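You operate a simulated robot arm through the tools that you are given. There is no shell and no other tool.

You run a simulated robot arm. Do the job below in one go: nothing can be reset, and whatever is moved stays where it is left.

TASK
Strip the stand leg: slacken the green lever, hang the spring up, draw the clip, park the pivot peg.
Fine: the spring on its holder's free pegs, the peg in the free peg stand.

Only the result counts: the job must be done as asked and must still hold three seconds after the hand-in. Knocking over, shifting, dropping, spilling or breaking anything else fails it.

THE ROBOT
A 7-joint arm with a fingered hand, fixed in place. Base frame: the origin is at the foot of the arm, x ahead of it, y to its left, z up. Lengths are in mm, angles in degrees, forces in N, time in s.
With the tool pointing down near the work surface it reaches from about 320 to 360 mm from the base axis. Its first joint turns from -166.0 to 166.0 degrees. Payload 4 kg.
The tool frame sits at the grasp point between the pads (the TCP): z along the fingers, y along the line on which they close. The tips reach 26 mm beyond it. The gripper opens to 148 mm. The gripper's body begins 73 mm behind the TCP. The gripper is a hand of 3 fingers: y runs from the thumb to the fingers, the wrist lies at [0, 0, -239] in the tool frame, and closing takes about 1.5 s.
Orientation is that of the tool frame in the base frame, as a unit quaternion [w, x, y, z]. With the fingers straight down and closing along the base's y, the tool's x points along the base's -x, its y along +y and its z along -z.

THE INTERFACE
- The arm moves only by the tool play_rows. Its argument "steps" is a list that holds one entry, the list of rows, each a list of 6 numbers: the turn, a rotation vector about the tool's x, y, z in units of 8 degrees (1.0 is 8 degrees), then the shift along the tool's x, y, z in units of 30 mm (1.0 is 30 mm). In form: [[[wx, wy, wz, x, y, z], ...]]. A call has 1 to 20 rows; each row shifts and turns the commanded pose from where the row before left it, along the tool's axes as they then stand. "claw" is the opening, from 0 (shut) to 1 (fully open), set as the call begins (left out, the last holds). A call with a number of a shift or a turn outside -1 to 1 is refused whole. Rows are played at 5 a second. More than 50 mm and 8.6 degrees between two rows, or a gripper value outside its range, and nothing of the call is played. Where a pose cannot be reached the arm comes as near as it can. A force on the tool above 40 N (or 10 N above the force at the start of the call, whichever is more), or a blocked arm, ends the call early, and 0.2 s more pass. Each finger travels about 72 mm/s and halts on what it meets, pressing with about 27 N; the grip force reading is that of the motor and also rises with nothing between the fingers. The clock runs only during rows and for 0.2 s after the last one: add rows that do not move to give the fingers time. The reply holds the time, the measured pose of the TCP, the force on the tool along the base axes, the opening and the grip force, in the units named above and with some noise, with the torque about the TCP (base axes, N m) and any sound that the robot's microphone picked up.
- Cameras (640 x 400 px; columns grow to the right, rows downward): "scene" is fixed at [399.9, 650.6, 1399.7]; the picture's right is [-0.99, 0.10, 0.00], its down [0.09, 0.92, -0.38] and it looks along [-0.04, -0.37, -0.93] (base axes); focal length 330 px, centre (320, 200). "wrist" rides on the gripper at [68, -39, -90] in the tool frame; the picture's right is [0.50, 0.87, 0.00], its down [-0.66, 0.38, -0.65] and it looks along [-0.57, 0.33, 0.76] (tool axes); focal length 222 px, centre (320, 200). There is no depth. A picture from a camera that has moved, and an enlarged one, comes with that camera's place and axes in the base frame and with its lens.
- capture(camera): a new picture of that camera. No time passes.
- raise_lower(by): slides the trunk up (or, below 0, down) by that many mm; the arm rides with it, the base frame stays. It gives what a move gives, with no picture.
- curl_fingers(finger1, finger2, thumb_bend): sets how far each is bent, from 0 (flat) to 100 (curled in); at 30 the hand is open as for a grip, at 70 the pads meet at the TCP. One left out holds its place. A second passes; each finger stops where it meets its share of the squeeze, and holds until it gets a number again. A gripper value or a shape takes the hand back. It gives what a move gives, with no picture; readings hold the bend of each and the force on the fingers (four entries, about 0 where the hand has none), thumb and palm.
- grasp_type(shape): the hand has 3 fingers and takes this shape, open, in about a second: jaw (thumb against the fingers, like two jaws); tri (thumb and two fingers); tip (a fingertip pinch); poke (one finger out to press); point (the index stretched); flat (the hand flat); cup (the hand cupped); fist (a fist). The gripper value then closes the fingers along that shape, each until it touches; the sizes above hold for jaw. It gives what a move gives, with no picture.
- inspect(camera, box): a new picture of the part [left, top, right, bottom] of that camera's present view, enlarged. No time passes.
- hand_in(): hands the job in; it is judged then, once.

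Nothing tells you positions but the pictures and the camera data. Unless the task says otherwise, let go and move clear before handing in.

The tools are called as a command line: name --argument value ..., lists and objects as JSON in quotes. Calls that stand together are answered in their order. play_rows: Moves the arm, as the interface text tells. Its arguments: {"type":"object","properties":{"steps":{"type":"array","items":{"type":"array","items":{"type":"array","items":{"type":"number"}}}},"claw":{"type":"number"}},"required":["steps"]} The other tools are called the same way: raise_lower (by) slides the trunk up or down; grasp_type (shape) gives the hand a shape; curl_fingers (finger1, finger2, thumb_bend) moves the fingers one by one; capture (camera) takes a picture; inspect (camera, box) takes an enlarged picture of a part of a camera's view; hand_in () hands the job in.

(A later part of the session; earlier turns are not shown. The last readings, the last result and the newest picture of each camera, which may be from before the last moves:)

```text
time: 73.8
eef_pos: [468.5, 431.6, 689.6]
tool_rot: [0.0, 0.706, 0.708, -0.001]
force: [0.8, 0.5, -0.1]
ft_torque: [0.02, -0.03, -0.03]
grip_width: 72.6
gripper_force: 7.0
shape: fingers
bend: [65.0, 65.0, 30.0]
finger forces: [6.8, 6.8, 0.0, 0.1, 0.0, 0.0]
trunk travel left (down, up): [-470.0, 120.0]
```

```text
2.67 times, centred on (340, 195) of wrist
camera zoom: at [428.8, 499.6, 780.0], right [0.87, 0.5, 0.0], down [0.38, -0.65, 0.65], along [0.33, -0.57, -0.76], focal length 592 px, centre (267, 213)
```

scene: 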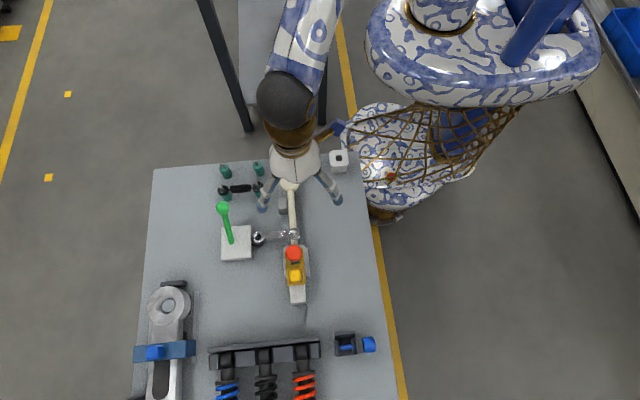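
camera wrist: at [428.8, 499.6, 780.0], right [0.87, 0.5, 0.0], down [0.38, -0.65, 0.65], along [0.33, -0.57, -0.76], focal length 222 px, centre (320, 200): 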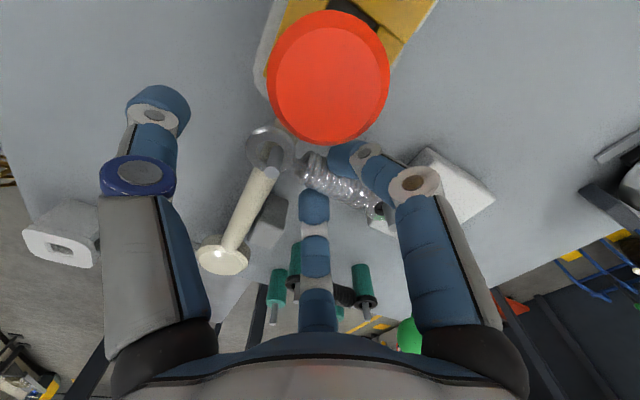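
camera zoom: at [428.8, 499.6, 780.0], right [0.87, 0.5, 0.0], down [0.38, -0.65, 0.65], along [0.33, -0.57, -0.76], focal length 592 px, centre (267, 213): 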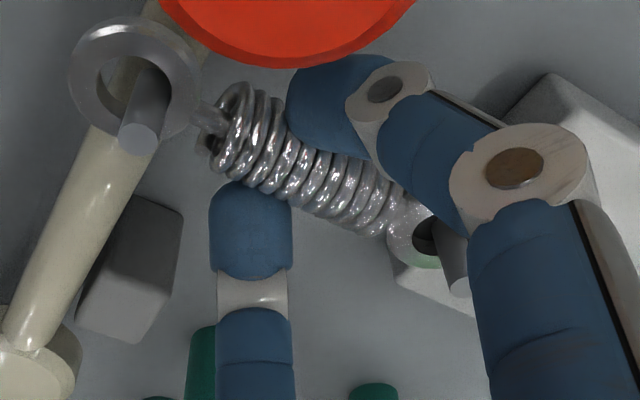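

The pinch holds the coil with about 7 N per finger. I'll lift straight up slowly, 45 mm, and check.

play_rows --steps '[[[0, 0, 0, 0, 0, -0.2], [0, 0, 0, 0, 0, -0.3], [0, 0, 0, 0, 0, -0.3], [0, 0, 0, 0, 0, -0.3], [0, 0, 0, 0, 0, -0.3], [0, 0, 0, 0, 0, -0.2], [0, 0, 0, 0, 0, 0], [0, 0, 0, 0, 0, 0]]]'

capture --camera "wrist"

inspect --camera "wrist" --box '[220, 120, 460, 270]'

```text
time: 75.5
eef_pos: [467.6, 433.1, 736.9]
tool_rot: [0.0, 0.707, 0.707, -0.001]
force: [0.3, 0.1, -0.2]
ft_torque: [0.0, 0.04, -0.05]
grip_width: 72.6
gripper_force: 5.8
shape: fingers
bend: [65.0, 65.0, 30.0]
finger forces: [6.4, 6.4, 0.1, 0.0, 0.0, 0.1]
trunk travel left (down, up): [-470.0, 120.0]
```

```text
taken
camera wrist: at [428.1, 500.5, 827.3], right [0.87, 0.5, 0.0], down [0.38, -0.65, 0.65], along [0.33, -0.57, -0.76], focal length 222 px, centre (320, 200)
```

wrist: 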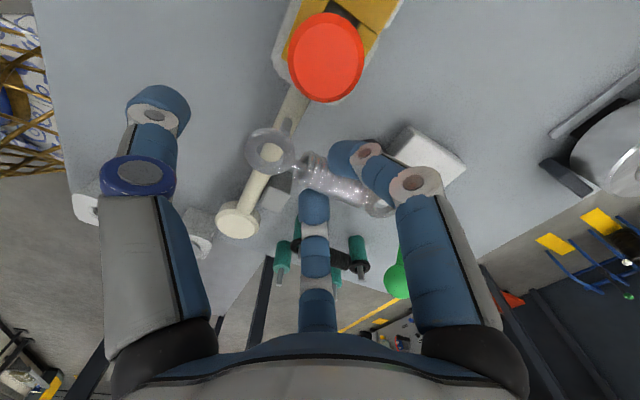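

```text
2.67 times, centred on (340, 195) of wrist
camera zoom: at [428.1, 500.5, 827.3], right [0.87, 0.5, 0.0], down [0.38, -0.65, 0.65], along [0.33, -0.57, -0.76], focal length 592 px, centre (267, 213)
```

zoom: 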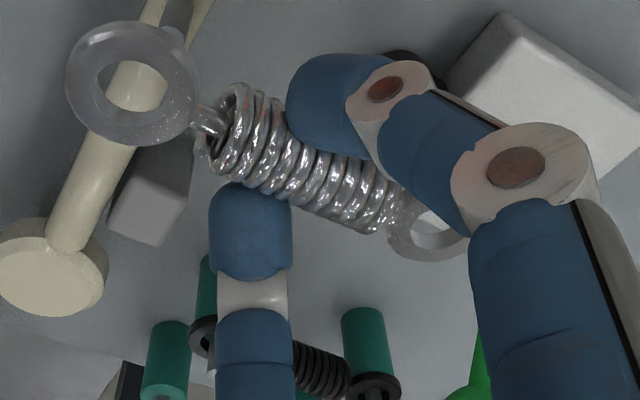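

The spring is lifted clear and level. I'll raise it further and carry it slowly to above the two free pegs of the holder.

play_rows --steps '[[[0, 0, 0, 0, 0, -0.5], [0, 0, 0, 0, 0, -0.6], [0, 0, 0, 0, 0, -0.6], [0, 0, 0, -0.3, 0.13, -0.3], [0, 0, 0, -0.5, 0.22, 0], [0, 0, 0, -0.55, 0.24, 0], [0, 0, 0, -0.55, 0.24, 0], [0, 0, 0, -0.55, 0.24, 0], [0, 0, 0, -0.55, 0.24, 0], [0, 0, 0, -0.55, 0.24, 0], [0, 0, 0, -0.55, 0.24, 0], [0, 0, 0, -0.55, 0.24, 0], [0, 0, 0, -0.55, 0.24, 0], [0, 0, 0, -0.5, 0.22, 0], [0, 0, 0, -0.4, 0.18, 0], [0, 0, 0, -0.2, 0.1, 0], [0, 0, 0, 0, 0, 0], [0, 0, 0, 0, 0, 0]]]'

capture --camera "wrist"

capture --camera "scene"

inspect --camera "wrist" --box '[220, 60, 460, 210]'

inspect --camera "scene" --box '[180, 120, 300, 210]'

```text
time: 79.3
eef_pos: [550.2, 241.9, 798.2]
tool_rot: [0.0, 0.707, 0.707, -0.002]
force: [0.5, 0.1, -0.9]
ft_torque: [0.03, 0.0, -0.01]
grip_width: 72.8
gripper_force: 6.4
shape: fingers
bend: [65.0, 65.0, 30.0]
finger forces: [6.2, 6.2, 0.0, 0.1, 0.1, 0.0]
trunk travel left (down, up): [-470.0, 120.0]
```

```text
taken
camera wrist: at [510.9, 311.0, 887.9], right [0.87, 0.5, 0.0], down [0.38, -0.65, 0.65], along [0.33, -0.57, -0.76], focal length 222 px, centre (320, 200)
```

wrist: 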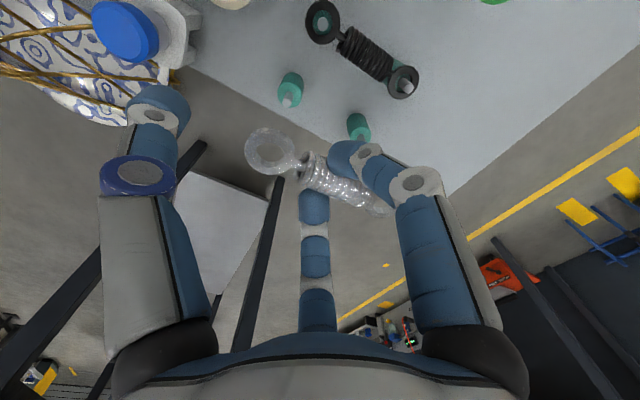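

```text
taken
```

scene: 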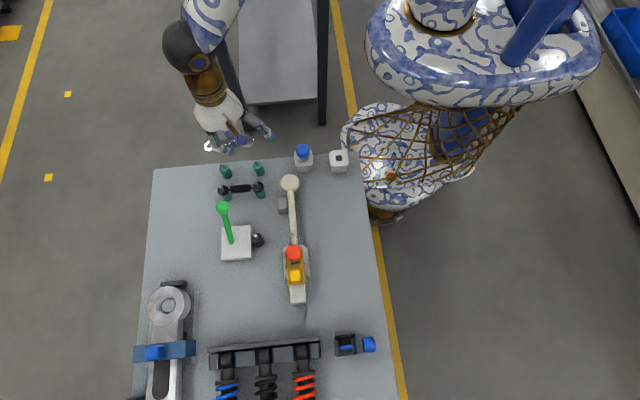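

```text
2.67 times, centred on (340, 135) of wrist
camera zoom: at [510.9, 311.0, 887.9], right [0.87, 0.5, 0.0], down [0.38, -0.65, 0.65], along [0.33, -0.57, -0.76], focal length 592 px, centre (267, 373)
```

zoom: 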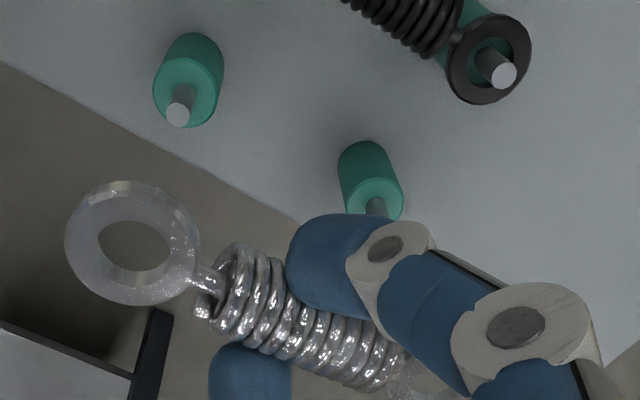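

```text
4.44 times, centred on (240, 165) of scene
camera zoom: at [399.9, 650.6, 1399.7], right [-0.99, 0.1, 0.0], down [0.09, 0.92, -0.38], along [-0.04, -0.37, -0.93], focal length 1465 px, centre (676, 356)
```

zoom: 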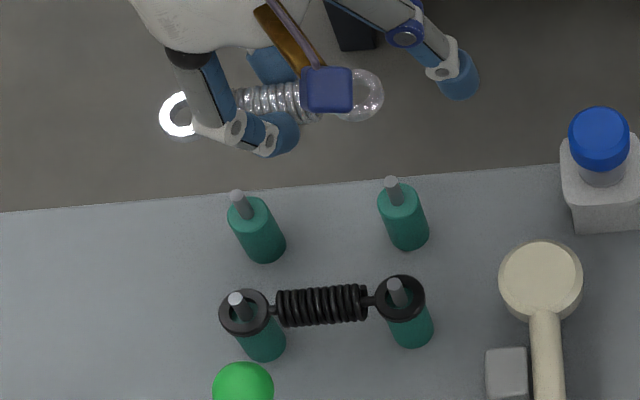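

inspect --camera "scene" --box '[200, 130, 264, 170]'

inspect --camera "wrist" --box '[235, 110, 395, 230]'

```text
10.00 times, centred on (232, 150) of scene
camera zoom: at [399.9, 650.6, 1399.7], right [-0.99, 0.1, 0.0], down [0.09, 0.92, -0.38], along [-0.04, -0.37, -0.93], focal length 3297 px, centre (1200, 700)
```

zoom: 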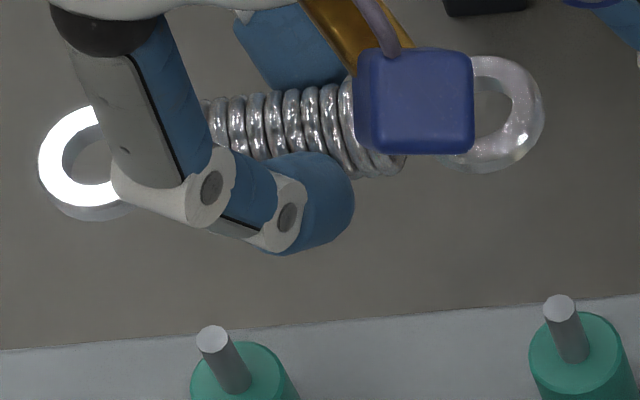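

```text
3.33 times, centred on (315, 170) of wrist
camera zoom: at [510.9, 311.0, 887.9], right [0.87, 0.5, 0.0], down [0.38, -0.65, 0.65], along [0.33, -0.57, -0.76], focal length 740 px, centre (337, 300)
```

zoom: 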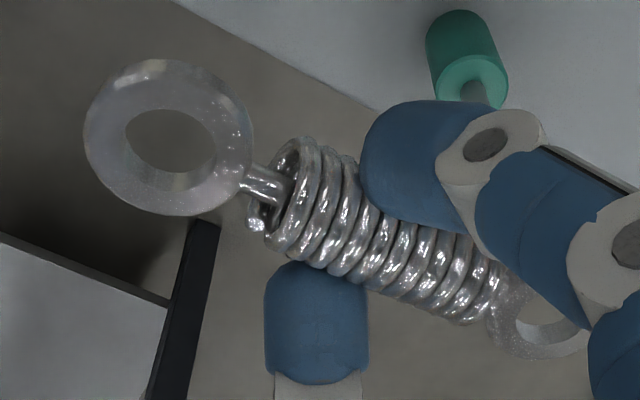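

Both views put the rings almost exactly above pegs A (517, 241) and B (602.5, 241.5), needing about −1.3 mm in y. I'll lower until the rings are just above the peg tips and re-check.

play_rows --steps '[[[0, 0, 0, -0.02, 0, 0.5], [0, 0, 0, -0.02, 0, 0.6], [0, 0, 0, 0, 0, 0.6], [0, 0, 0, 0, 0, 0.6], [0, 0, 0, 0, 0, 0.4], [0, 0, 0, 0, 0, 0], [0, 0, 0, 0, 0, 0]]]'

inspect --camera "wrist" --box '[220, 90, 460, 240]'

inspect --camera "scene" --box '[200, 140, 264, 180]'

```text
time: 81.0
eef_pos: [550.5, 242.1, 718.1]
tool_rot: [0.0, 0.707, 0.707, -0.001]
force: [0.2, 1.0, -0.5]
ft_torque: [0.03, -0.02, 0.01]
grip_width: 72.9
gripper_force: 6.2
shape: fingers
bend: [65.0, 65.0, 30.0]
finger forces: [6.4, 6.1, 0.0, 0.1, 0.0, 0.0]
trunk travel left (down, up): [-470.0, 120.0]
```

```text
2.67 times, centred on (340, 165) of wrist
camera zoom: at [511.3, 310.1, 807.3], right [0.87, 0.5, 0.0], down [0.38, -0.65, 0.65], along [0.33, -0.57, -0.76], focal length 592 px, centre (267, 293)
```

zoom: 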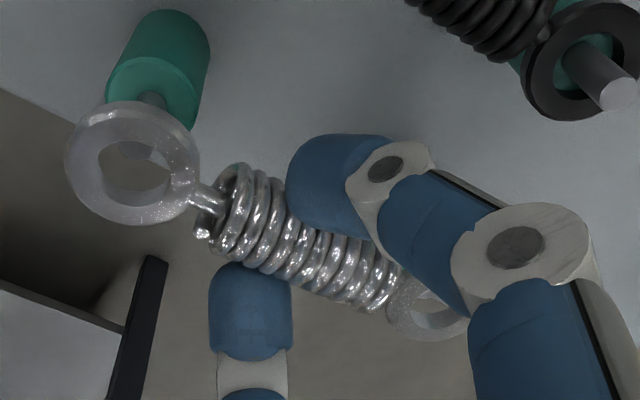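

```text
10.00 times, centred on (232, 160) of scene
camera zoom: at [399.9, 650.6, 1399.7], right [-0.99, 0.1, 0.0], down [0.09, 0.92, -0.38], along [-0.04, -0.37, -0.93], focal length 3297 px, centre (1200, 600)
```

zoom: 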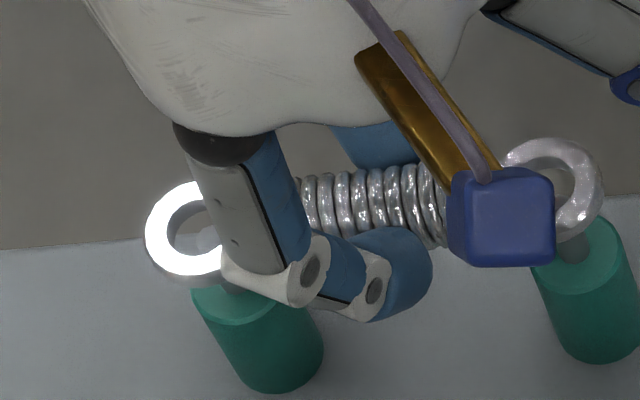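

play_rows --steps '[[[0, 0, 0, -0.037, -0.023, 0], [0, 0, 0, 0, 0, 0.2], [0, 0, 0, 0, 0, 0.25], [0, 0, 0, 0, 0, 0], [0, 0, 0, 0, 0, 0]]]'

inspect --camera "wrist" --box '[220, 90, 460, 240]'

inspect --camera "scene" --box '[200, 140, 264, 180]'

```text
time: 82.2
eef_pos: [550.3, 241.0, 704.2]
tool_rot: [0.0, 0.707, 0.708, -0.001]
force: [0.5, 0.0, -0.4]
ft_torque: [-0.01, 0.0, 0.0]
grip_width: 72.8
gripper_force: 5.7
shape: fingers
bend: [65.0, 65.0, 30.0]
finger forces: [6.3, 6.2, 0.1, 0.0, 0.0, 0.1]
trunk travel left (down, up): [-470.0, 120.0]
```

```text
2.67 times, centred on (340, 165) of wrist
camera zoom: at [510.5, 308.9, 792.8], right [0.87, 0.5, 0.0], down [0.38, -0.65, 0.65], along [0.33, -0.57, -0.76], focal length 592 px, centre (267, 293)
```

zoom: 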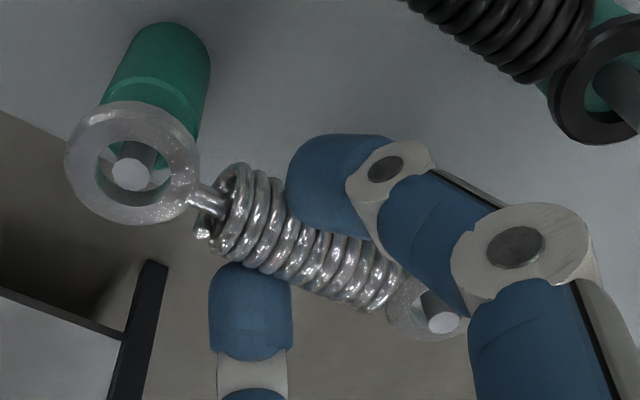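

```text
10.00 times, centred on (232, 160) of scene
camera zoom: at [399.9, 650.6, 1399.7], right [-0.99, 0.1, 0.0], down [0.09, 0.92, -0.38], along [-0.04, -0.37, -0.93], focal length 3297 px, centre (1200, 600)
```

zoom: 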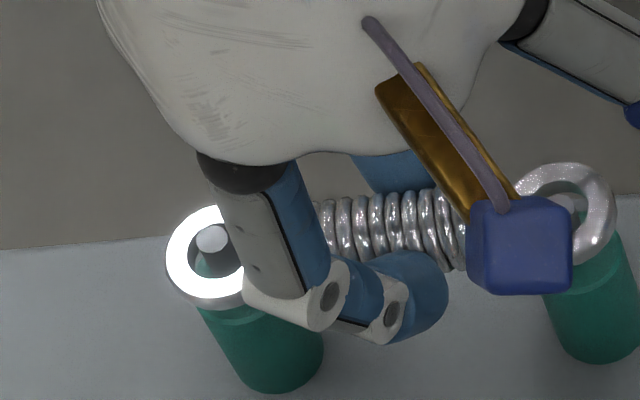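

Both pins are now showing inside the ring holes. I'll continue lowering onto the shoulders.

play_rows --steps '[[[0, 0, 0, 0, 0, 0.2], [0, 0, 0, 0, 0, 0.2], [0, 0, 0, 0, 0, 0.1], [0, 0, 0, 0, 0, 0], [0, 0, 0, 0, 0, 0]]]'

inspect --camera "wrist" --box '[220, 90, 460, 240]'

inspect --camera "scene" --box '[200, 140, 264, 180]'

```text
time: 83.3
eef_pos: [549.8, 240.3, 687.8]
tool_rot: [0.0, 0.706, 0.708, -0.001]
force: [0.1, -0.4, 2.5]
ft_torque: [-0.01, -0.05, -0.01]
grip_width: 72.3
gripper_force: 6.8
shape: fingers
bend: [65.0, 65.0, 30.0]
finger forces: [6.9, 7.6, 0.0, 0.0, 0.0, 0.0]
trunk travel left (down, up): [-470.0, 120.0]
```

```text
2.67 times, centred on (340, 165) of wrist
camera zoom: at [509.8, 308.8, 778.2], right [0.87, 0.5, 0.0], down [0.38, -0.65, 0.65], along [0.33, -0.57, -0.76], focal length 592 px, centre (267, 293)
```

zoom: 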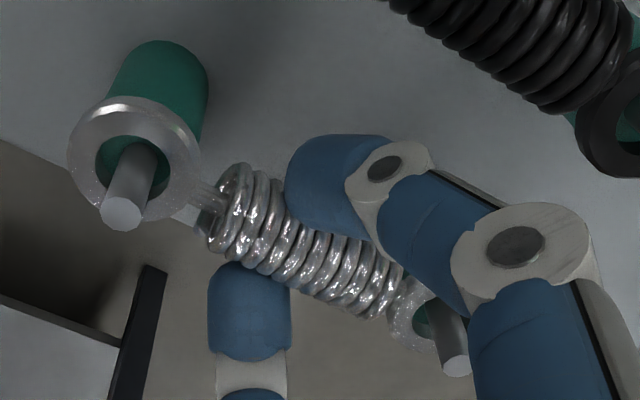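

```text
10.00 times, centred on (232, 160) of scene
camera zoom: at [399.9, 650.6, 1399.7], right [-0.99, 0.1, 0.0], down [0.09, 0.92, -0.38], along [-0.04, -0.37, -0.93], focal length 3297 px, centre (1200, 600)
```

zoom: 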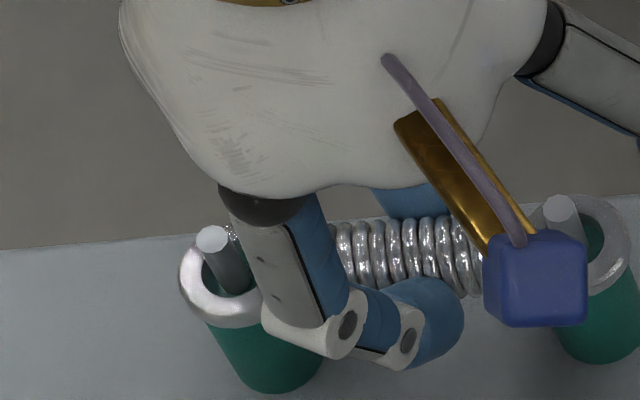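

The spring is seated on both shoulders (upward contact about 2.5 N). I'll open the two fingers just a little to clear the coil without touching the black spring, then rise.

curl_fingers --finger1 58 --finger2 58

inspect --camera "wrist" --box '[220, 90, 460, 240]'

```text
time: 84.3
eef_pos: [550.1, 241.4, 687.9]
tool_rot: [0.001, 0.707, 0.708, -0.001]
force: [0.6, -0.3, 0.3]
ft_torque: [0.03, 0.0, -0.01]
grip_width: 86.2
gripper_force: 0.0
shape: fingers
bend: [57.0, 57.0, 30.0]
finger forces: [0.1, 0.0, 0.0, 0.1, 0.0, 0.0]
trunk travel left (down, up): [-470.0, 120.0]
```

```text
2.67 times, centred on (340, 165) of wrist
camera zoom: at [509.8, 309.0, 778.1], right [0.87, 0.5, 0.0], down [0.38, -0.65, 0.65], along [0.33, -0.57, -0.76], focal length 592 px, centre (267, 293)
```

zoom: 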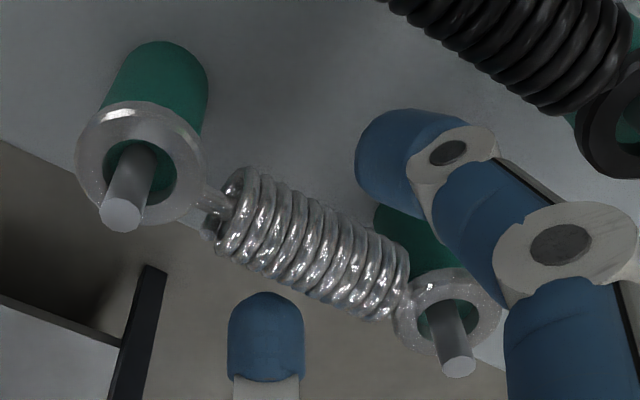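

Both rings hang on the pegs and the fingers are clear of the coil. Now I'll rise straight up.

play_rows --steps '[[[0, 0, 0, 0, 0, -0.3], [0, 0, 0, 0, 0, -0.5], [0, 0, 0, 0, 0, -0.8], [0, 0, 0, 0, 0, -1], [0, 0, 0, 0, 0, -1], [0, 0, 0, 0, 0, -0.8], [0, 0, 0, 0, 0, 0]]]'

capture --camera "wrist"

inspect --camera "scene" --box '[200, 140, 296, 200]'

```text
time: 86.0
eef_pos: [550.5, 242.5, 818.3]
tool_rot: [-0.001, 0.707, 0.707, -0.001]
force: [0.4, 0.9, 0.1]
ft_torque: [0.02, 0.01, 0.01]
grip_width: 86.2
gripper_force: 0.1
shape: fingers
bend: [57.0, 57.0, 30.0]
finger forces: [0.0, 0.0, 0.0, 0.0, 0.0, 0.0]
trunk travel left (down, up): [-470.0, 120.0]
```

```text
taken
camera wrist: at [511.6, 311.1, 909.8], right [0.87, 0.5, 0.0], down [0.38, -0.65, 0.65], along [0.33, -0.57, -0.76], focal length 222 px, centre (320, 200)
```

wrist: 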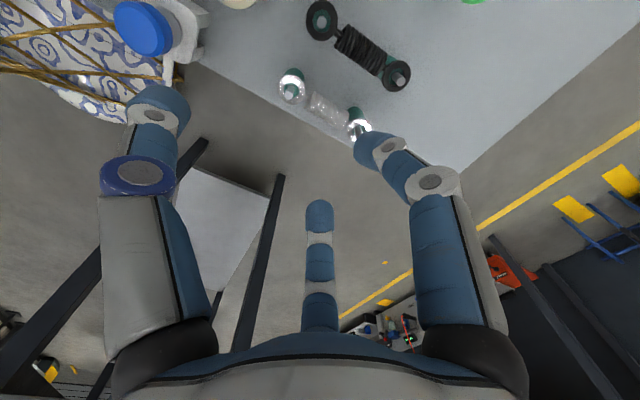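

```text
6.67 times, centred on (248, 170) of scene
camera zoom: at [399.9, 650.6, 1399.7], right [-0.99, 0.1, 0.0], down [0.09, 0.92, -0.38], along [-0.04, -0.37, -0.93], focal length 2198 px, centre (800, 400)
```

zoom: 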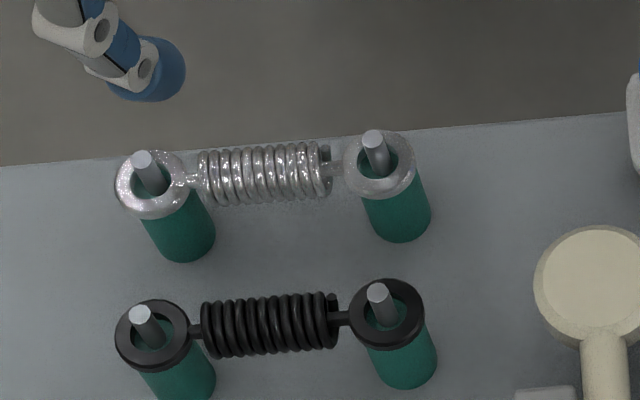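

The spring hangs properly on the free pegs. Next is the clip: I'll move over towards it, tilting the tool about 25° towards +x for reach, and look closely at the knob.

play_rows --steps '[[[0, 0, 0, 0.867, -0.6, -0.05], [0, 0, 0, 0.867, -0.6, -0.05], [0, 0, 0, 0.867, -0.6, -0.05], [0, 0, 0, 0.867, -0.6, -0.05], [0, 0, 0, 0.867, -0.6, -0.05], [0, 0, 0, 0.867, -0.6, -0.05], [0, 0, 0, 0.867, -0.6, -0.05], [0, 0, 0, 0.867, -0.6, -0.05], [0, 0, 0, 0, 0, 0], [0, 0, 0, 0, 0, 0]]]'

capture --camera "wrist"

inspect --camera "scene" --box '[260, 230, 340, 310]'

```text
time: 88.2
eef_pos: [405.9, 448.0, 828.7]
tool_rot: [0.0, 0.707, 0.708, -0.001]
force: [-1.5, -0.5, 0.0]
ft_torque: [0.03, 0.0, 0.01]
grip_width: 85.9
gripper_force: 0.0
shape: fingers
bend: [57.0, 57.0, 30.0]
finger forces: [0.1, 0.0, 0.0, 0.0, 0.0, 0.0]
trunk travel left (down, up): [-470.0, 120.0]
```

```text
taken
camera wrist: at [366.0, 517.4, 919.1], right [0.87, 0.5, 0.0], down [0.38, -0.65, 0.65], along [0.33, -0.57, -0.76], focal length 222 px, centre (320, 200)
```

wrist: 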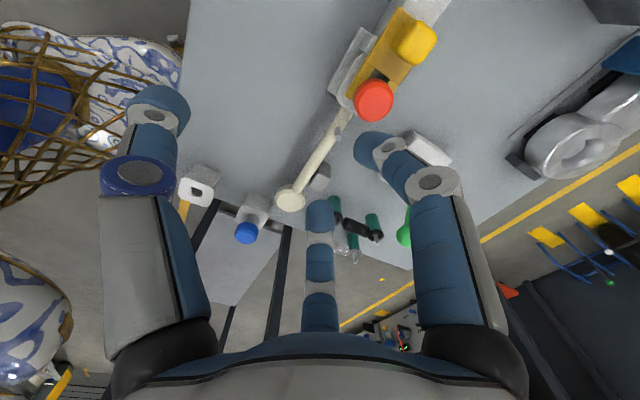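

```text
5.00 times, centred on (300, 270) of scene
camera zoom: at [399.9, 650.6, 1399.7], right [-0.99, 0.1, 0.0], down [0.09, 0.92, -0.38], along [-0.04, -0.37, -0.93], focal length 1648 px, centre (420, -150)
```

zoom: 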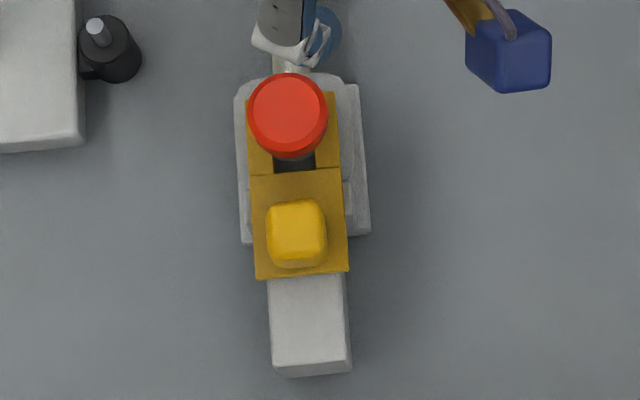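

inspect --camera "wrist" --box '[310, 0, 470, 120]'

inspect --camera "scene" --box '[272, 238, 320, 298]'

```text
3.33 times, centred on (390, 60) of wrist
camera zoom: at [366.0, 517.4, 919.1], right [0.87, 0.5, 0.0], down [0.38, -0.65, 0.65], along [0.33, -0.57, -0.76], focal length 740 px, centre (87, 667)
```

zoom: 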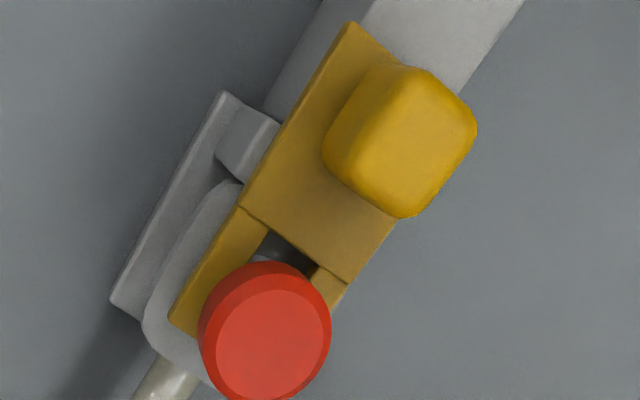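

```text
6.67 times, centred on (296, 268) of scene
camera zoom: at [399.9, 650.6, 1399.7], right [-0.99, 0.1, 0.0], down [0.09, 0.92, -0.38], along [-0.04, -0.37, -0.93], focal length 2198 px, centre (480, -253)
```

zoom: 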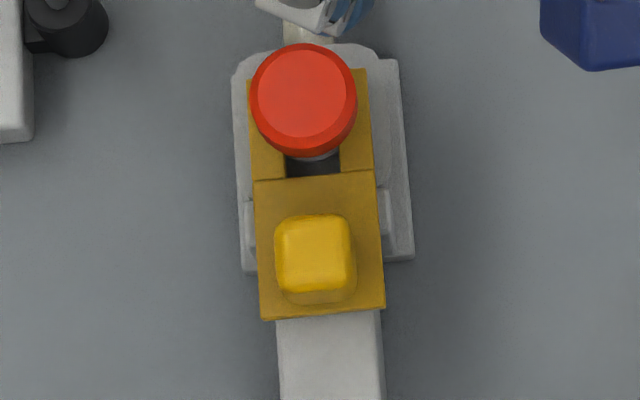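

Measured: clip plate top about z=678, knob about 25 mm wide up to z≈715 at (439.5, 537); the red cap sits close on its −y side. I'll turn the hand so two digits come onto the knob's −y corners from ±x (clear of the cap), and tilt 20° towards +y for reach.

play_rows --steps '[[[0, 0, -0.9375, 0, 0, 0], [0, 0, -0.9375, 0, 0, 0], [0, 0, -0.9375, 0, 0, 0], [0, 0, -0.9375, 0, 0, 0], [-0.417, 0.722, 0, 0, 0, 0], [-0.417, 0.722, 0, 0, 0, 0], [-0.417, 0.722, 0, 0, 0, 0], [0, 0, 0, 0, 0, 0], [0, 0, 0, 0, 0, 0]]]' --claw 0.55

capture --camera "wrist"

```text
time: 90.2
eef_pos: [405.8, 449.6, 831.7]
tool_rot: [-0.087, 0.492, 0.854, 0.149]
force: [-0.5, 0.7, 0.3]
ft_torque: [-0.04, 0.02, -0.01]
grip_width: 81.5
gripper_force: 0.1
shape: jaw
bend: [34.0, 34.0, 70.0]
finger forces: [0.1, 0.0, 0.0, 0.1, 0.1, 0.1]
trunk travel left (down, up): [-470.0, 120.0]
```

```text
taken
camera wrist: at [337.9, 455.8, 930.1], right [0.5, 0.81, 0.29], down [0.66, -0.58, 0.48], along [0.56, -0.05, -0.82], focal length 222 px, centre (320, 200)
```

wrist: 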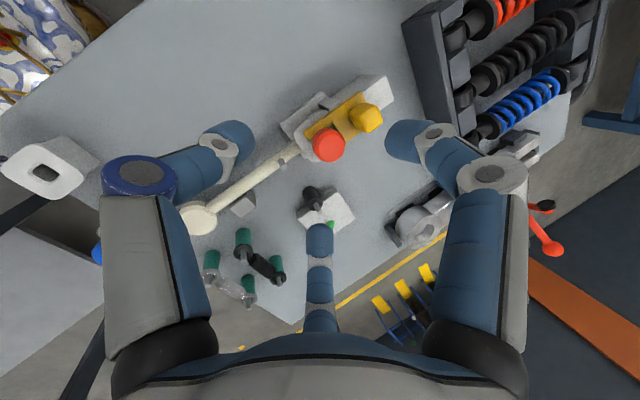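

play_rows --steps '[[[0, 0, 0, 0.172, 0.532, 0.663], [0, 0, 0, 0.172, 0.532, 0.663], [0, 0, 0, 0.172, 0.532, 0.663], [0, 0, 0, 0, 0, 0], [0, 0, 0, 0, 0, 0]]]'

capture --camera "wrist"

inspect --camera "wrist" --box '[220, 80, 420, 205]'

```text
time: 91.3
eef_pos: [439.8, 504.6, 787.9]
tool_rot: [-0.087, 0.492, 0.853, 0.15]
force: [0.2, -0.5, -0.3]
ft_torque: [-0.03, 0.0, 0.01]
grip_width: 81.6
gripper_force: 0.0
shape: jaw
bend: [34.0, 34.0, 70.0]
finger forces: [0.0, 0.0, 0.0, 0.1, 0.0, 0.0]
trunk travel left (down, up): [-470.0, 120.0]
```

```text
taken
camera wrist: at [372.1, 511.5, 886.8], right [0.5, 0.81, 0.29], down [0.66, -0.58, 0.48], along [0.56, -0.05, -0.82], focal length 222 px, centre (320, 200)
```

wrist: 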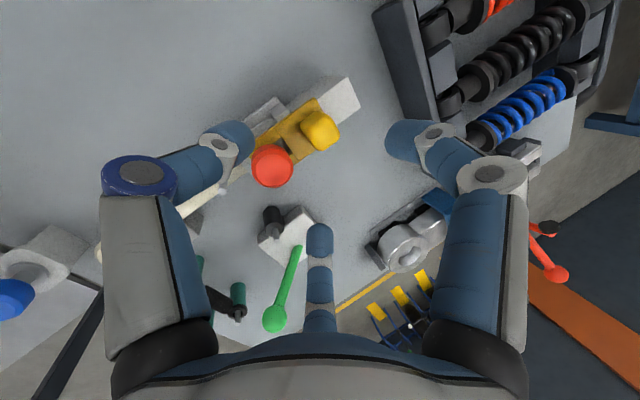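

```text
3.20 times, centred on (320, 142) of wrist
camera zoom: at [372.1, 511.5, 886.8], right [0.5, 0.81, 0.29], down [0.66, -0.58, 0.48], along [0.56, -0.05, -0.82], focal length 711 px, centre (320, 384)
```

zoom: 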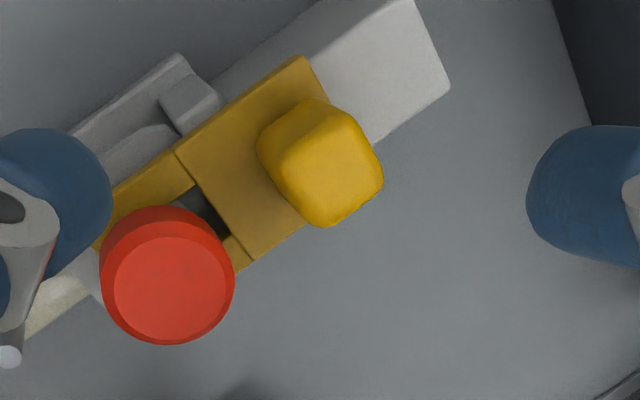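

The knob lies on the tool axis. I'll advance about 70 mm, biased 3 mm towards the cap side so the digits wrap the knob's −y corners, then check before closing.

play_rows --steps '[[[0, 0, 0, -0.08, -0.047, 0.58], [0, 0, 0, 0, 0, 0.58], [0, 0, 0, 0, 0, 0.58], [0, 0, 0, 0, 0, 0.56], [0, 0, 0, 0, 0, 0], [0, 0, 0, 0, 0, 0]]]'

capture --camera "wrist"

inspect --camera "scene" --box '[240, 220, 352, 290]'

```text
time: 92.8
eef_pos: [439.1, 524.6, 722.7]
tool_rot: [-0.088, 0.491, 0.854, 0.148]
force: [0.7, 0.0, 0.0]
ft_torque: [-0.01, -0.01, 0.02]
grip_width: 81.4
gripper_force: 0.1
shape: jaw
bend: [34.0, 34.0, 70.0]
finger forces: [0.1, 0.0, 0.0, 0.0, 0.1, 0.0]
trunk travel left (down, up): [-470.0, 120.0]
```

```text
taken
camera wrist: at [371.1, 532.0, 821.5], right [0.5, 0.81, 0.29], down [0.66, -0.58, 0.48], along [0.56, -0.05, -0.82], focal length 222 px, centre (320, 200)
```

wrist: 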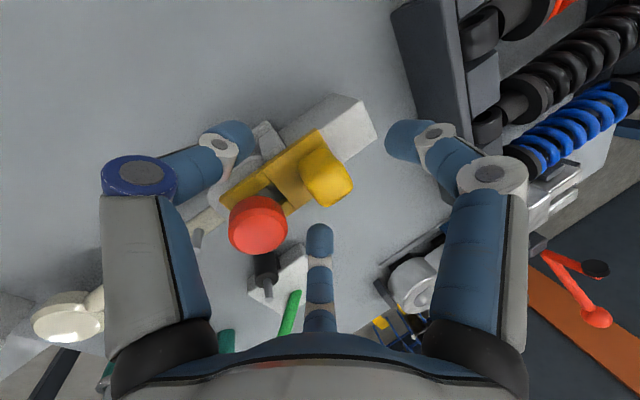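

```text
5.71 times, centred on (296, 255) of scene
camera zoom: at [399.9, 650.6, 1399.7], right [-0.99, 0.1, 0.0], down [0.09, 0.92, -0.38], along [-0.04, -0.37, -0.93], focal length 1884 px, centre (457, -114)
```

zoom: 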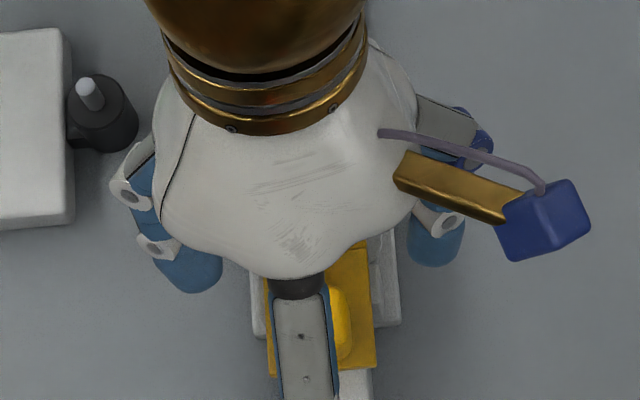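

play_rows --steps '[[[0, 0, 0, 0, 0, 0], [0, 0, 0, 0, 0, 0], [0, 0, 0, 0, 0, 0], [0, 0, 0, 0, 0, 0], [0, 0, 0, 0, 0, 0], [0, 0, 0, 0, 0, 0]]]' --claw 0.05

capture --camera "wrist"

inspect --camera "wrist" --box '[220, 110, 420, 235]'

```text
time: 94.2
eef_pos: [438.7, 527.0, 722.1]
tool_rot: [-0.087, 0.492, 0.853, 0.149]
force: [-2.2, 6.7, -4.4]
ft_torque: [0.0, 0.05, -0.01]
grip_width: 23.0
gripper_force: 27.2
shape: jaw
bend: [75.0, 75.0, 70.0]
finger forces: [24.7, 21.7, 0.1, 0.1, 23.0, 0.0]
trunk travel left (down, up): [-470.0, 120.0]
```

```text
taken
camera wrist: at [370.8, 532.9, 821.1], right [0.5, 0.82, 0.29], down [0.66, -0.58, 0.48], along [0.56, -0.05, -0.82], focal length 222 px, centre (320, 200)
```

wrist: 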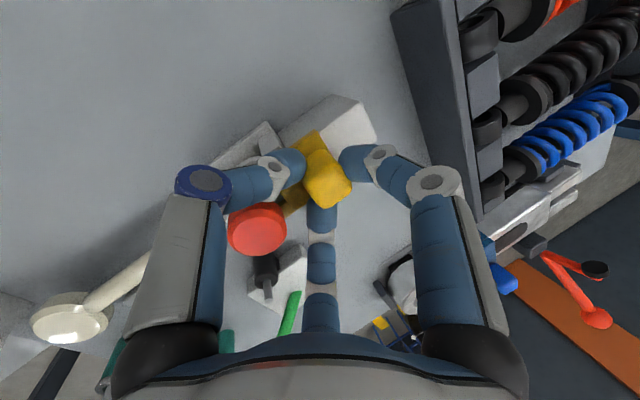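

```text
3.20 times, centred on (320, 172) of wrist
camera zoom: at [370.8, 532.9, 821.1], right [0.5, 0.82, 0.29], down [0.66, -0.58, 0.48], along [0.56, -0.05, -0.82], focal length 711 px, centre (320, 288)
```

zoom: 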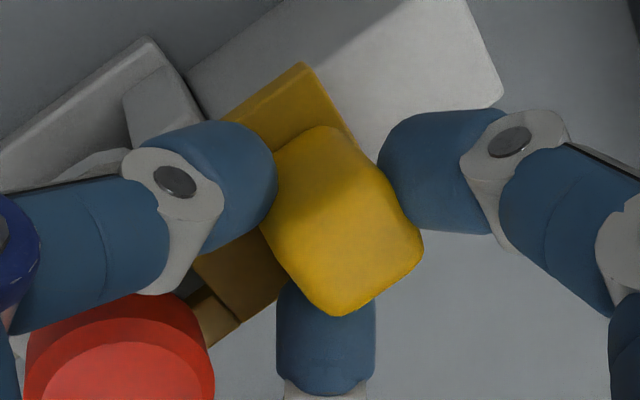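

The knob is well gripped. I'll draw it along +y in small steps while watching the force.

play_rows --steps '[[[0, 0, 0, 0.136, 0.078, 0.057], [0, 0, 0, 0.136, 0.078, 0.057], [0, 0, 0, 0, 0, 0]]]'

capture --camera "wrist"

```text
time: 95.0
eef_pos: [438.2, 535.2, 722.3]
tool_rot: [-0.088, 0.492, 0.853, 0.149]
force: [-4.2, -1.5, -3.0]
ft_torque: [-0.18, 0.06, -0.03]
grip_width: 23.1
gripper_force: 27.4
shape: jaw
bend: [75.0, 75.0, 70.0]
finger forces: [23.5, 21.6, 0.0, 0.0, 25.3, 0.0]
trunk travel left (down, up): [-470.0, 120.0]
```

```text
taken
camera wrist: at [371.2, 541.8, 821.3], right [0.5, 0.82, 0.29], down [0.66, -0.58, 0.48], along [0.56, -0.05, -0.82], focal length 222 px, centre (320, 200)
```

wrist: 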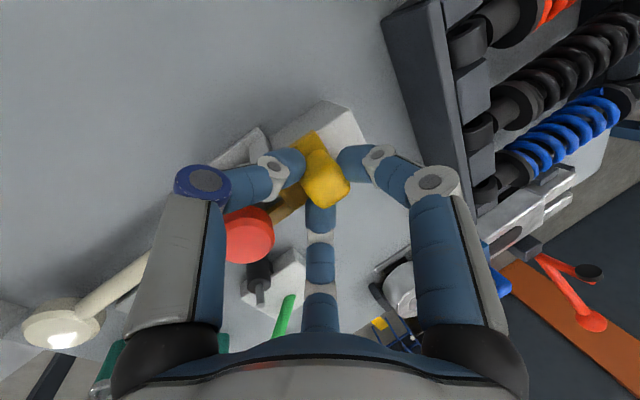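

play_rows --steps '[[[0, 0, 0, 0.136, 0.078, 0.057], [0, 0, 0, 0.136, 0.078, 0.057], [0, 0, 0, 0.136, 0.078, 0.057], [0, 0, 0, 0.136, 0.078, 0.057], [0, 0, 0, 0, 0, 0]]]'

capture --camera "wrist"

```text
time: 96.2
eef_pos: [439.9, 556.3, 722.7]
tool_rot: [-0.087, 0.492, 0.853, 0.149]
force: [-4.2, 0.1, -3.6]
ft_torque: [-0.12, 0.12, -0.03]
grip_width: 23.1
gripper_force: 26.7
shape: jaw
bend: [75.0, 75.0, 70.0]
finger forces: [23.9, 21.5, 0.0, 0.1, 26.1, 0.0]
trunk travel left (down, up): [-470.0, 120.0]
```

```text
taken
camera wrist: at [371.3, 562.8, 821.3], right [0.5, 0.82, 0.29], down [0.66, -0.58, 0.48], along [0.56, -0.05, -0.82], focal length 222 px, centre (320, 200)
```

wrist: 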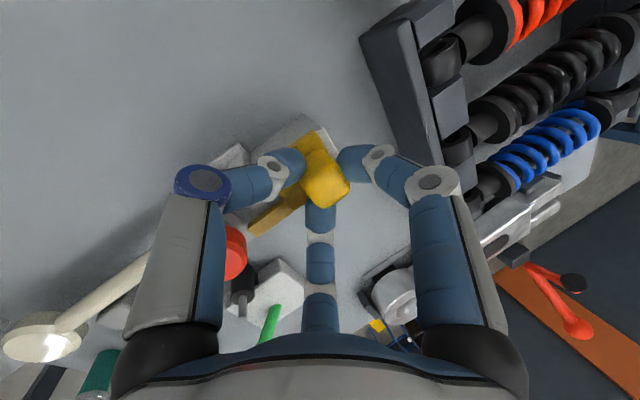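

play_rows --steps '[[[0, 0, 0, 0.136, 0.078, 0.057], [0, 0, 0, 0.136, 0.078, 0.057], [0, 0, 0, 0.136, 0.078, 0.057], [0, 0, 0, 0, 0, 0]]]'

capture --camera "wrist"

inspect --camera "scene" --box '[240, 225, 352, 315]'

```text
time: 97.2
eef_pos: [439.7, 569.0, 722.8]
tool_rot: [-0.086, 0.493, 0.853, 0.149]
force: [-0.4, -14.6, 0.3]
ft_torque: [-0.45, 0.01, 0.05]
grip_width: 22.9
gripper_force: 26.8
shape: jaw
bend: [75.0, 75.0, 70.0]
finger forces: [18.5, 24.4, 0.0, 0.0, 24.4, 0.0]
trunk travel left (down, up): [-470.0, 120.0]
```

```text
taken
camera wrist: at [372.2, 575.8, 821.6], right [0.5, 0.81, 0.29], down [0.66, -0.58, 0.49], along [0.57, -0.05, -0.82], focal length 222 px, centre (320, 200)
```

wrist: 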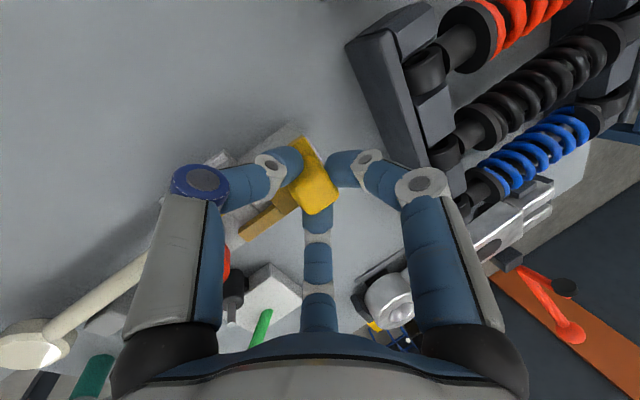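

```text
4.44 times, centred on (296, 270) of scene
camera zoom: at [399.9, 650.6, 1399.7], right [-0.99, 0.1, 0.0], down [0.09, 0.92, -0.38], along [-0.04, -0.37, -0.93], focal length 1465 px, centre (427, -111)
```

zoom: 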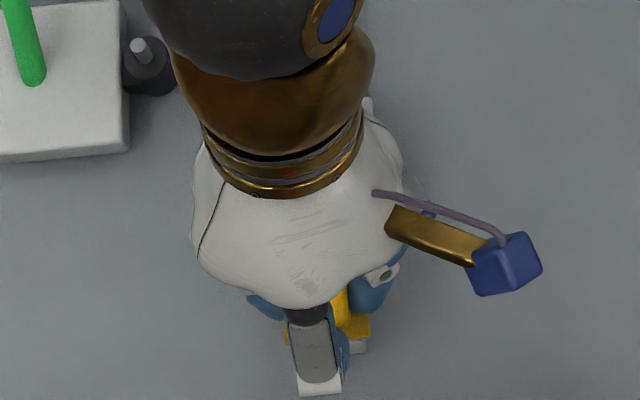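

The clip hit its end stop after about 38 mm of travel (15 N resistance), so it's fully drawn. I'll release and back away along the tool axis.

play_rows --steps '[[[0, 0, 0, 0, 0, 0], [0, 0, 0, 0, 0, 0], [0, 0, 0, 0, 0, 0], [0, 0, 0, 0, 0, 0], [0, 0, 0, 0, 0, -0.5], [0, 0, 0, 0, 0, -0.8], [0, 0, 0, 0, 0, -0.8], [0, 0, 0, 0, 0, -0.8], [0, 0, 0, 0, 0, 0]]]' --claw 0.55

capture --camera "wrist"

inspect --camera "wrist" --box '[200, 90, 440, 240]'

inspect --camera "scene" --box '[240, 225, 352, 315]'

```text
time: 99.2
eef_pos: [439.9, 541.3, 806.2]
tool_rot: [-0.088, 0.492, 0.853, 0.149]
force: [-0.2, -0.3, 0.0]
ft_torque: [0.02, -0.02, -0.01]
grip_width: 80.6
gripper_force: 0.1
shape: jaw
bend: [34.0, 34.0, 70.0]
finger forces: [0.0, 0.0, 0.1, 0.0, 0.1, 0.0]
trunk travel left (down, up): [-470.0, 120.0]
```

```text
taken
camera wrist: at [372.5, 547.2, 904.6], right [0.5, 0.82, 0.29], down [0.66, -0.58, 0.48], along [0.56, -0.05, -0.82], focal length 222 px, centre (320, 200)
```

wrist: 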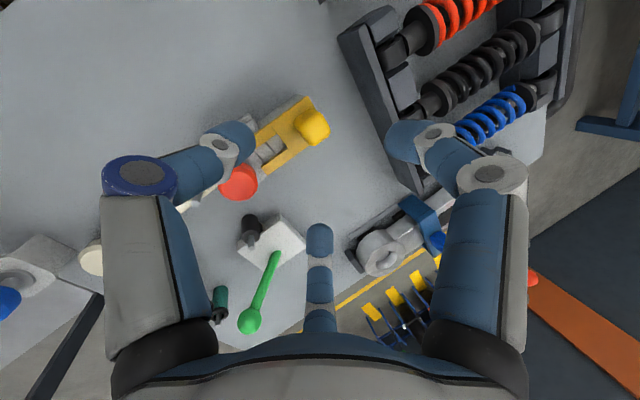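

```text
2.67 times, centred on (320, 165) of wrist
camera zoom: at [372.5, 547.2, 904.6], right [0.5, 0.82, 0.29], down [0.66, -0.58, 0.48], along [0.56, -0.05, -0.82], focal length 592 px, centre (320, 293)
```

zoom: 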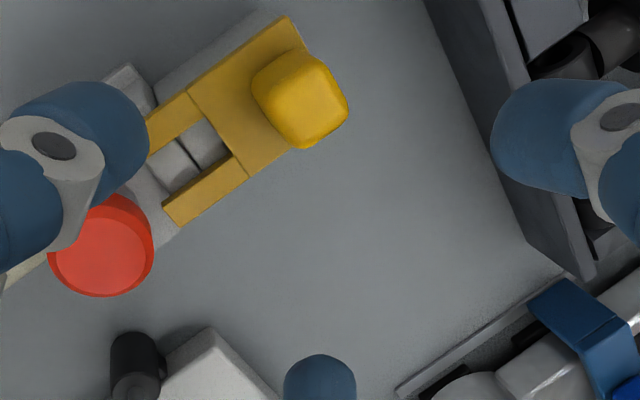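

```text
4.44 times, centred on (296, 270) of scene
camera zoom: at [399.9, 650.6, 1399.7], right [-0.99, 0.1, 0.0], down [0.09, 0.92, -0.38], along [-0.04, -0.37, -0.93], focal length 1465 px, centre (427, -111)
```

zoom: 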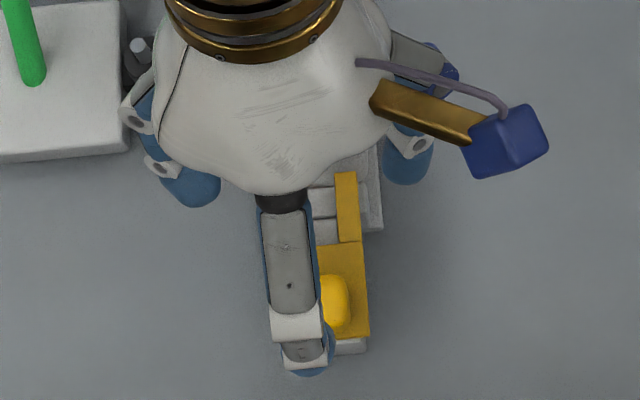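

The clip is clear of the red peg. Next I'll move back over the red cap and bring the tool upright.

play_rows --steps '[[[0, 0, 0, -0.735, -0.417, -0.308], [0, 0, 0, -0.735, -0.417, -0.308], [0.417, -0.722, 0, 0, 0, 0], [0.417, -0.722, 0, 0, 0, 0], [0.417, -0.722, 0, 0, 0, 0], [0, 0, 0, 0, 0, 0], [0, 0, 0, 0, 0, 0]]]'

capture --camera "wrist"

inspect --camera "wrist" --box '[220, 60, 420, 185]'

inspect --camera "scene" --box '[256, 225, 352, 285]'

```text
time: 100.8
eef_pos: [439.6, 486.6, 805.3]
tool_rot: [0.0, 0.499, 0.867, -0.002]
force: [1.2, 0.6, 0.4]
ft_torque: [0.01, 0.03, -0.02]
grip_width: 80.8
gripper_force: 0.1
shape: jaw
bend: [34.0, 34.0, 70.0]
finger forces: [0.0, 0.1, 0.1, 0.0, 0.0, 0.0]
trunk travel left (down, up): [-470.0, 120.0]
```

```text
taken
camera wrist: at [371.9, 526.8, 895.9], right [0.5, 0.87, 0.0], down [0.66, -0.38, 0.65], along [0.56, -0.33, -0.76], focal length 222 px, centre (320, 200)
```

wrist: 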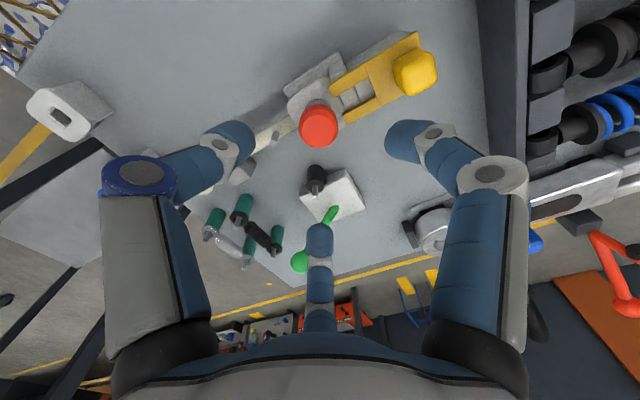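

```text
3.20 times, centred on (320, 122) of wrist
camera zoom: at [371.9, 526.8, 895.9], right [0.5, 0.87, 0.0], down [0.66, -0.38, 0.65], along [0.56, -0.33, -0.76], focal length 711 px, centre (320, 448)
```

zoom: 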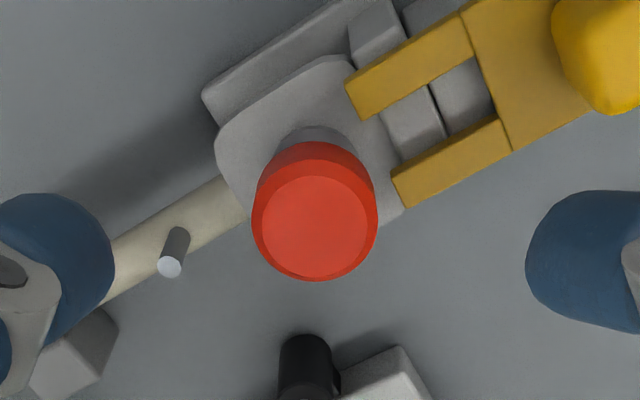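

```text
6.67 times, centred on (304, 255) of scene
camera zoom: at [399.9, 650.6, 1399.7], right [-0.99, 0.1, 0.0], down [0.09, 0.92, -0.38], along [-0.04, -0.37, -0.93], focal length 2198 px, centre (427, -167)
```

zoom: 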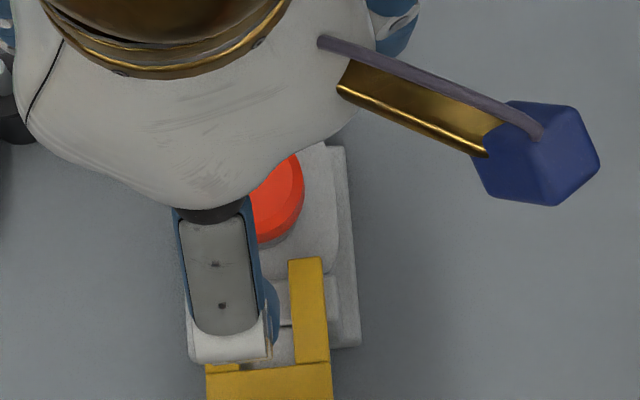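

The cap is right below the TCP. I'll descend to grip it at mid-height.

play_rows --steps '[[[0, 0, 0, 0.02, 0, 0.7], [0, 0, 0, 0, 0, 0.7], [0, 0, 0, 0, 0, 0.7], [0, 0, 0, 0, 0, 0.67], [0, 0, 0, 0, 0, 0], [0, 0, 0, 0, 0, 0]]]'

capture --camera "wrist"

inspect --camera "wrist" --box '[220, 110, 420, 235]'

```text
time: 102.2
eef_pos: [440.2, 486.5, 720.9]
tool_rot: [0.0, 0.499, 0.866, -0.002]
force: [0.1, -0.2, 0.0]
ft_torque: [0.03, 0.0, -0.02]
grip_width: 81.0
gripper_force: 0.1
shape: jaw
bend: [34.0, 34.0, 70.0]
finger forces: [0.0, 0.0, 0.0, 0.1, 0.0, 0.0]
trunk travel left (down, up): [-470.0, 120.0]
```

```text
taken
camera wrist: at [372.2, 527.0, 811.2], right [0.5, 0.87, 0.0], down [0.66, -0.38, 0.65], along [0.56, -0.33, -0.76], focal length 222 px, centre (320, 200)
```

wrist: 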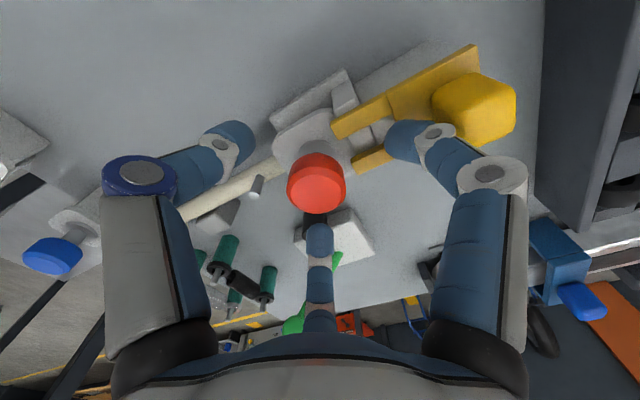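

```text
3.20 times, centred on (320, 172) of wrist
camera zoom: at [372.2, 527.0, 811.2], right [0.5, 0.87, 0.0], down [0.66, -0.38, 0.65], along [0.56, -0.33, -0.76], focal length 711 px, centre (320, 288)
```

zoom: 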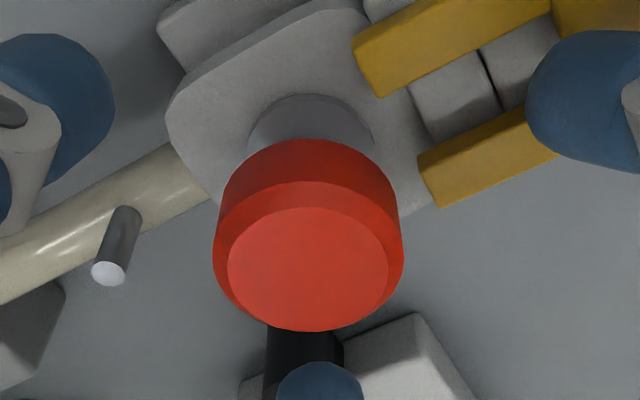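

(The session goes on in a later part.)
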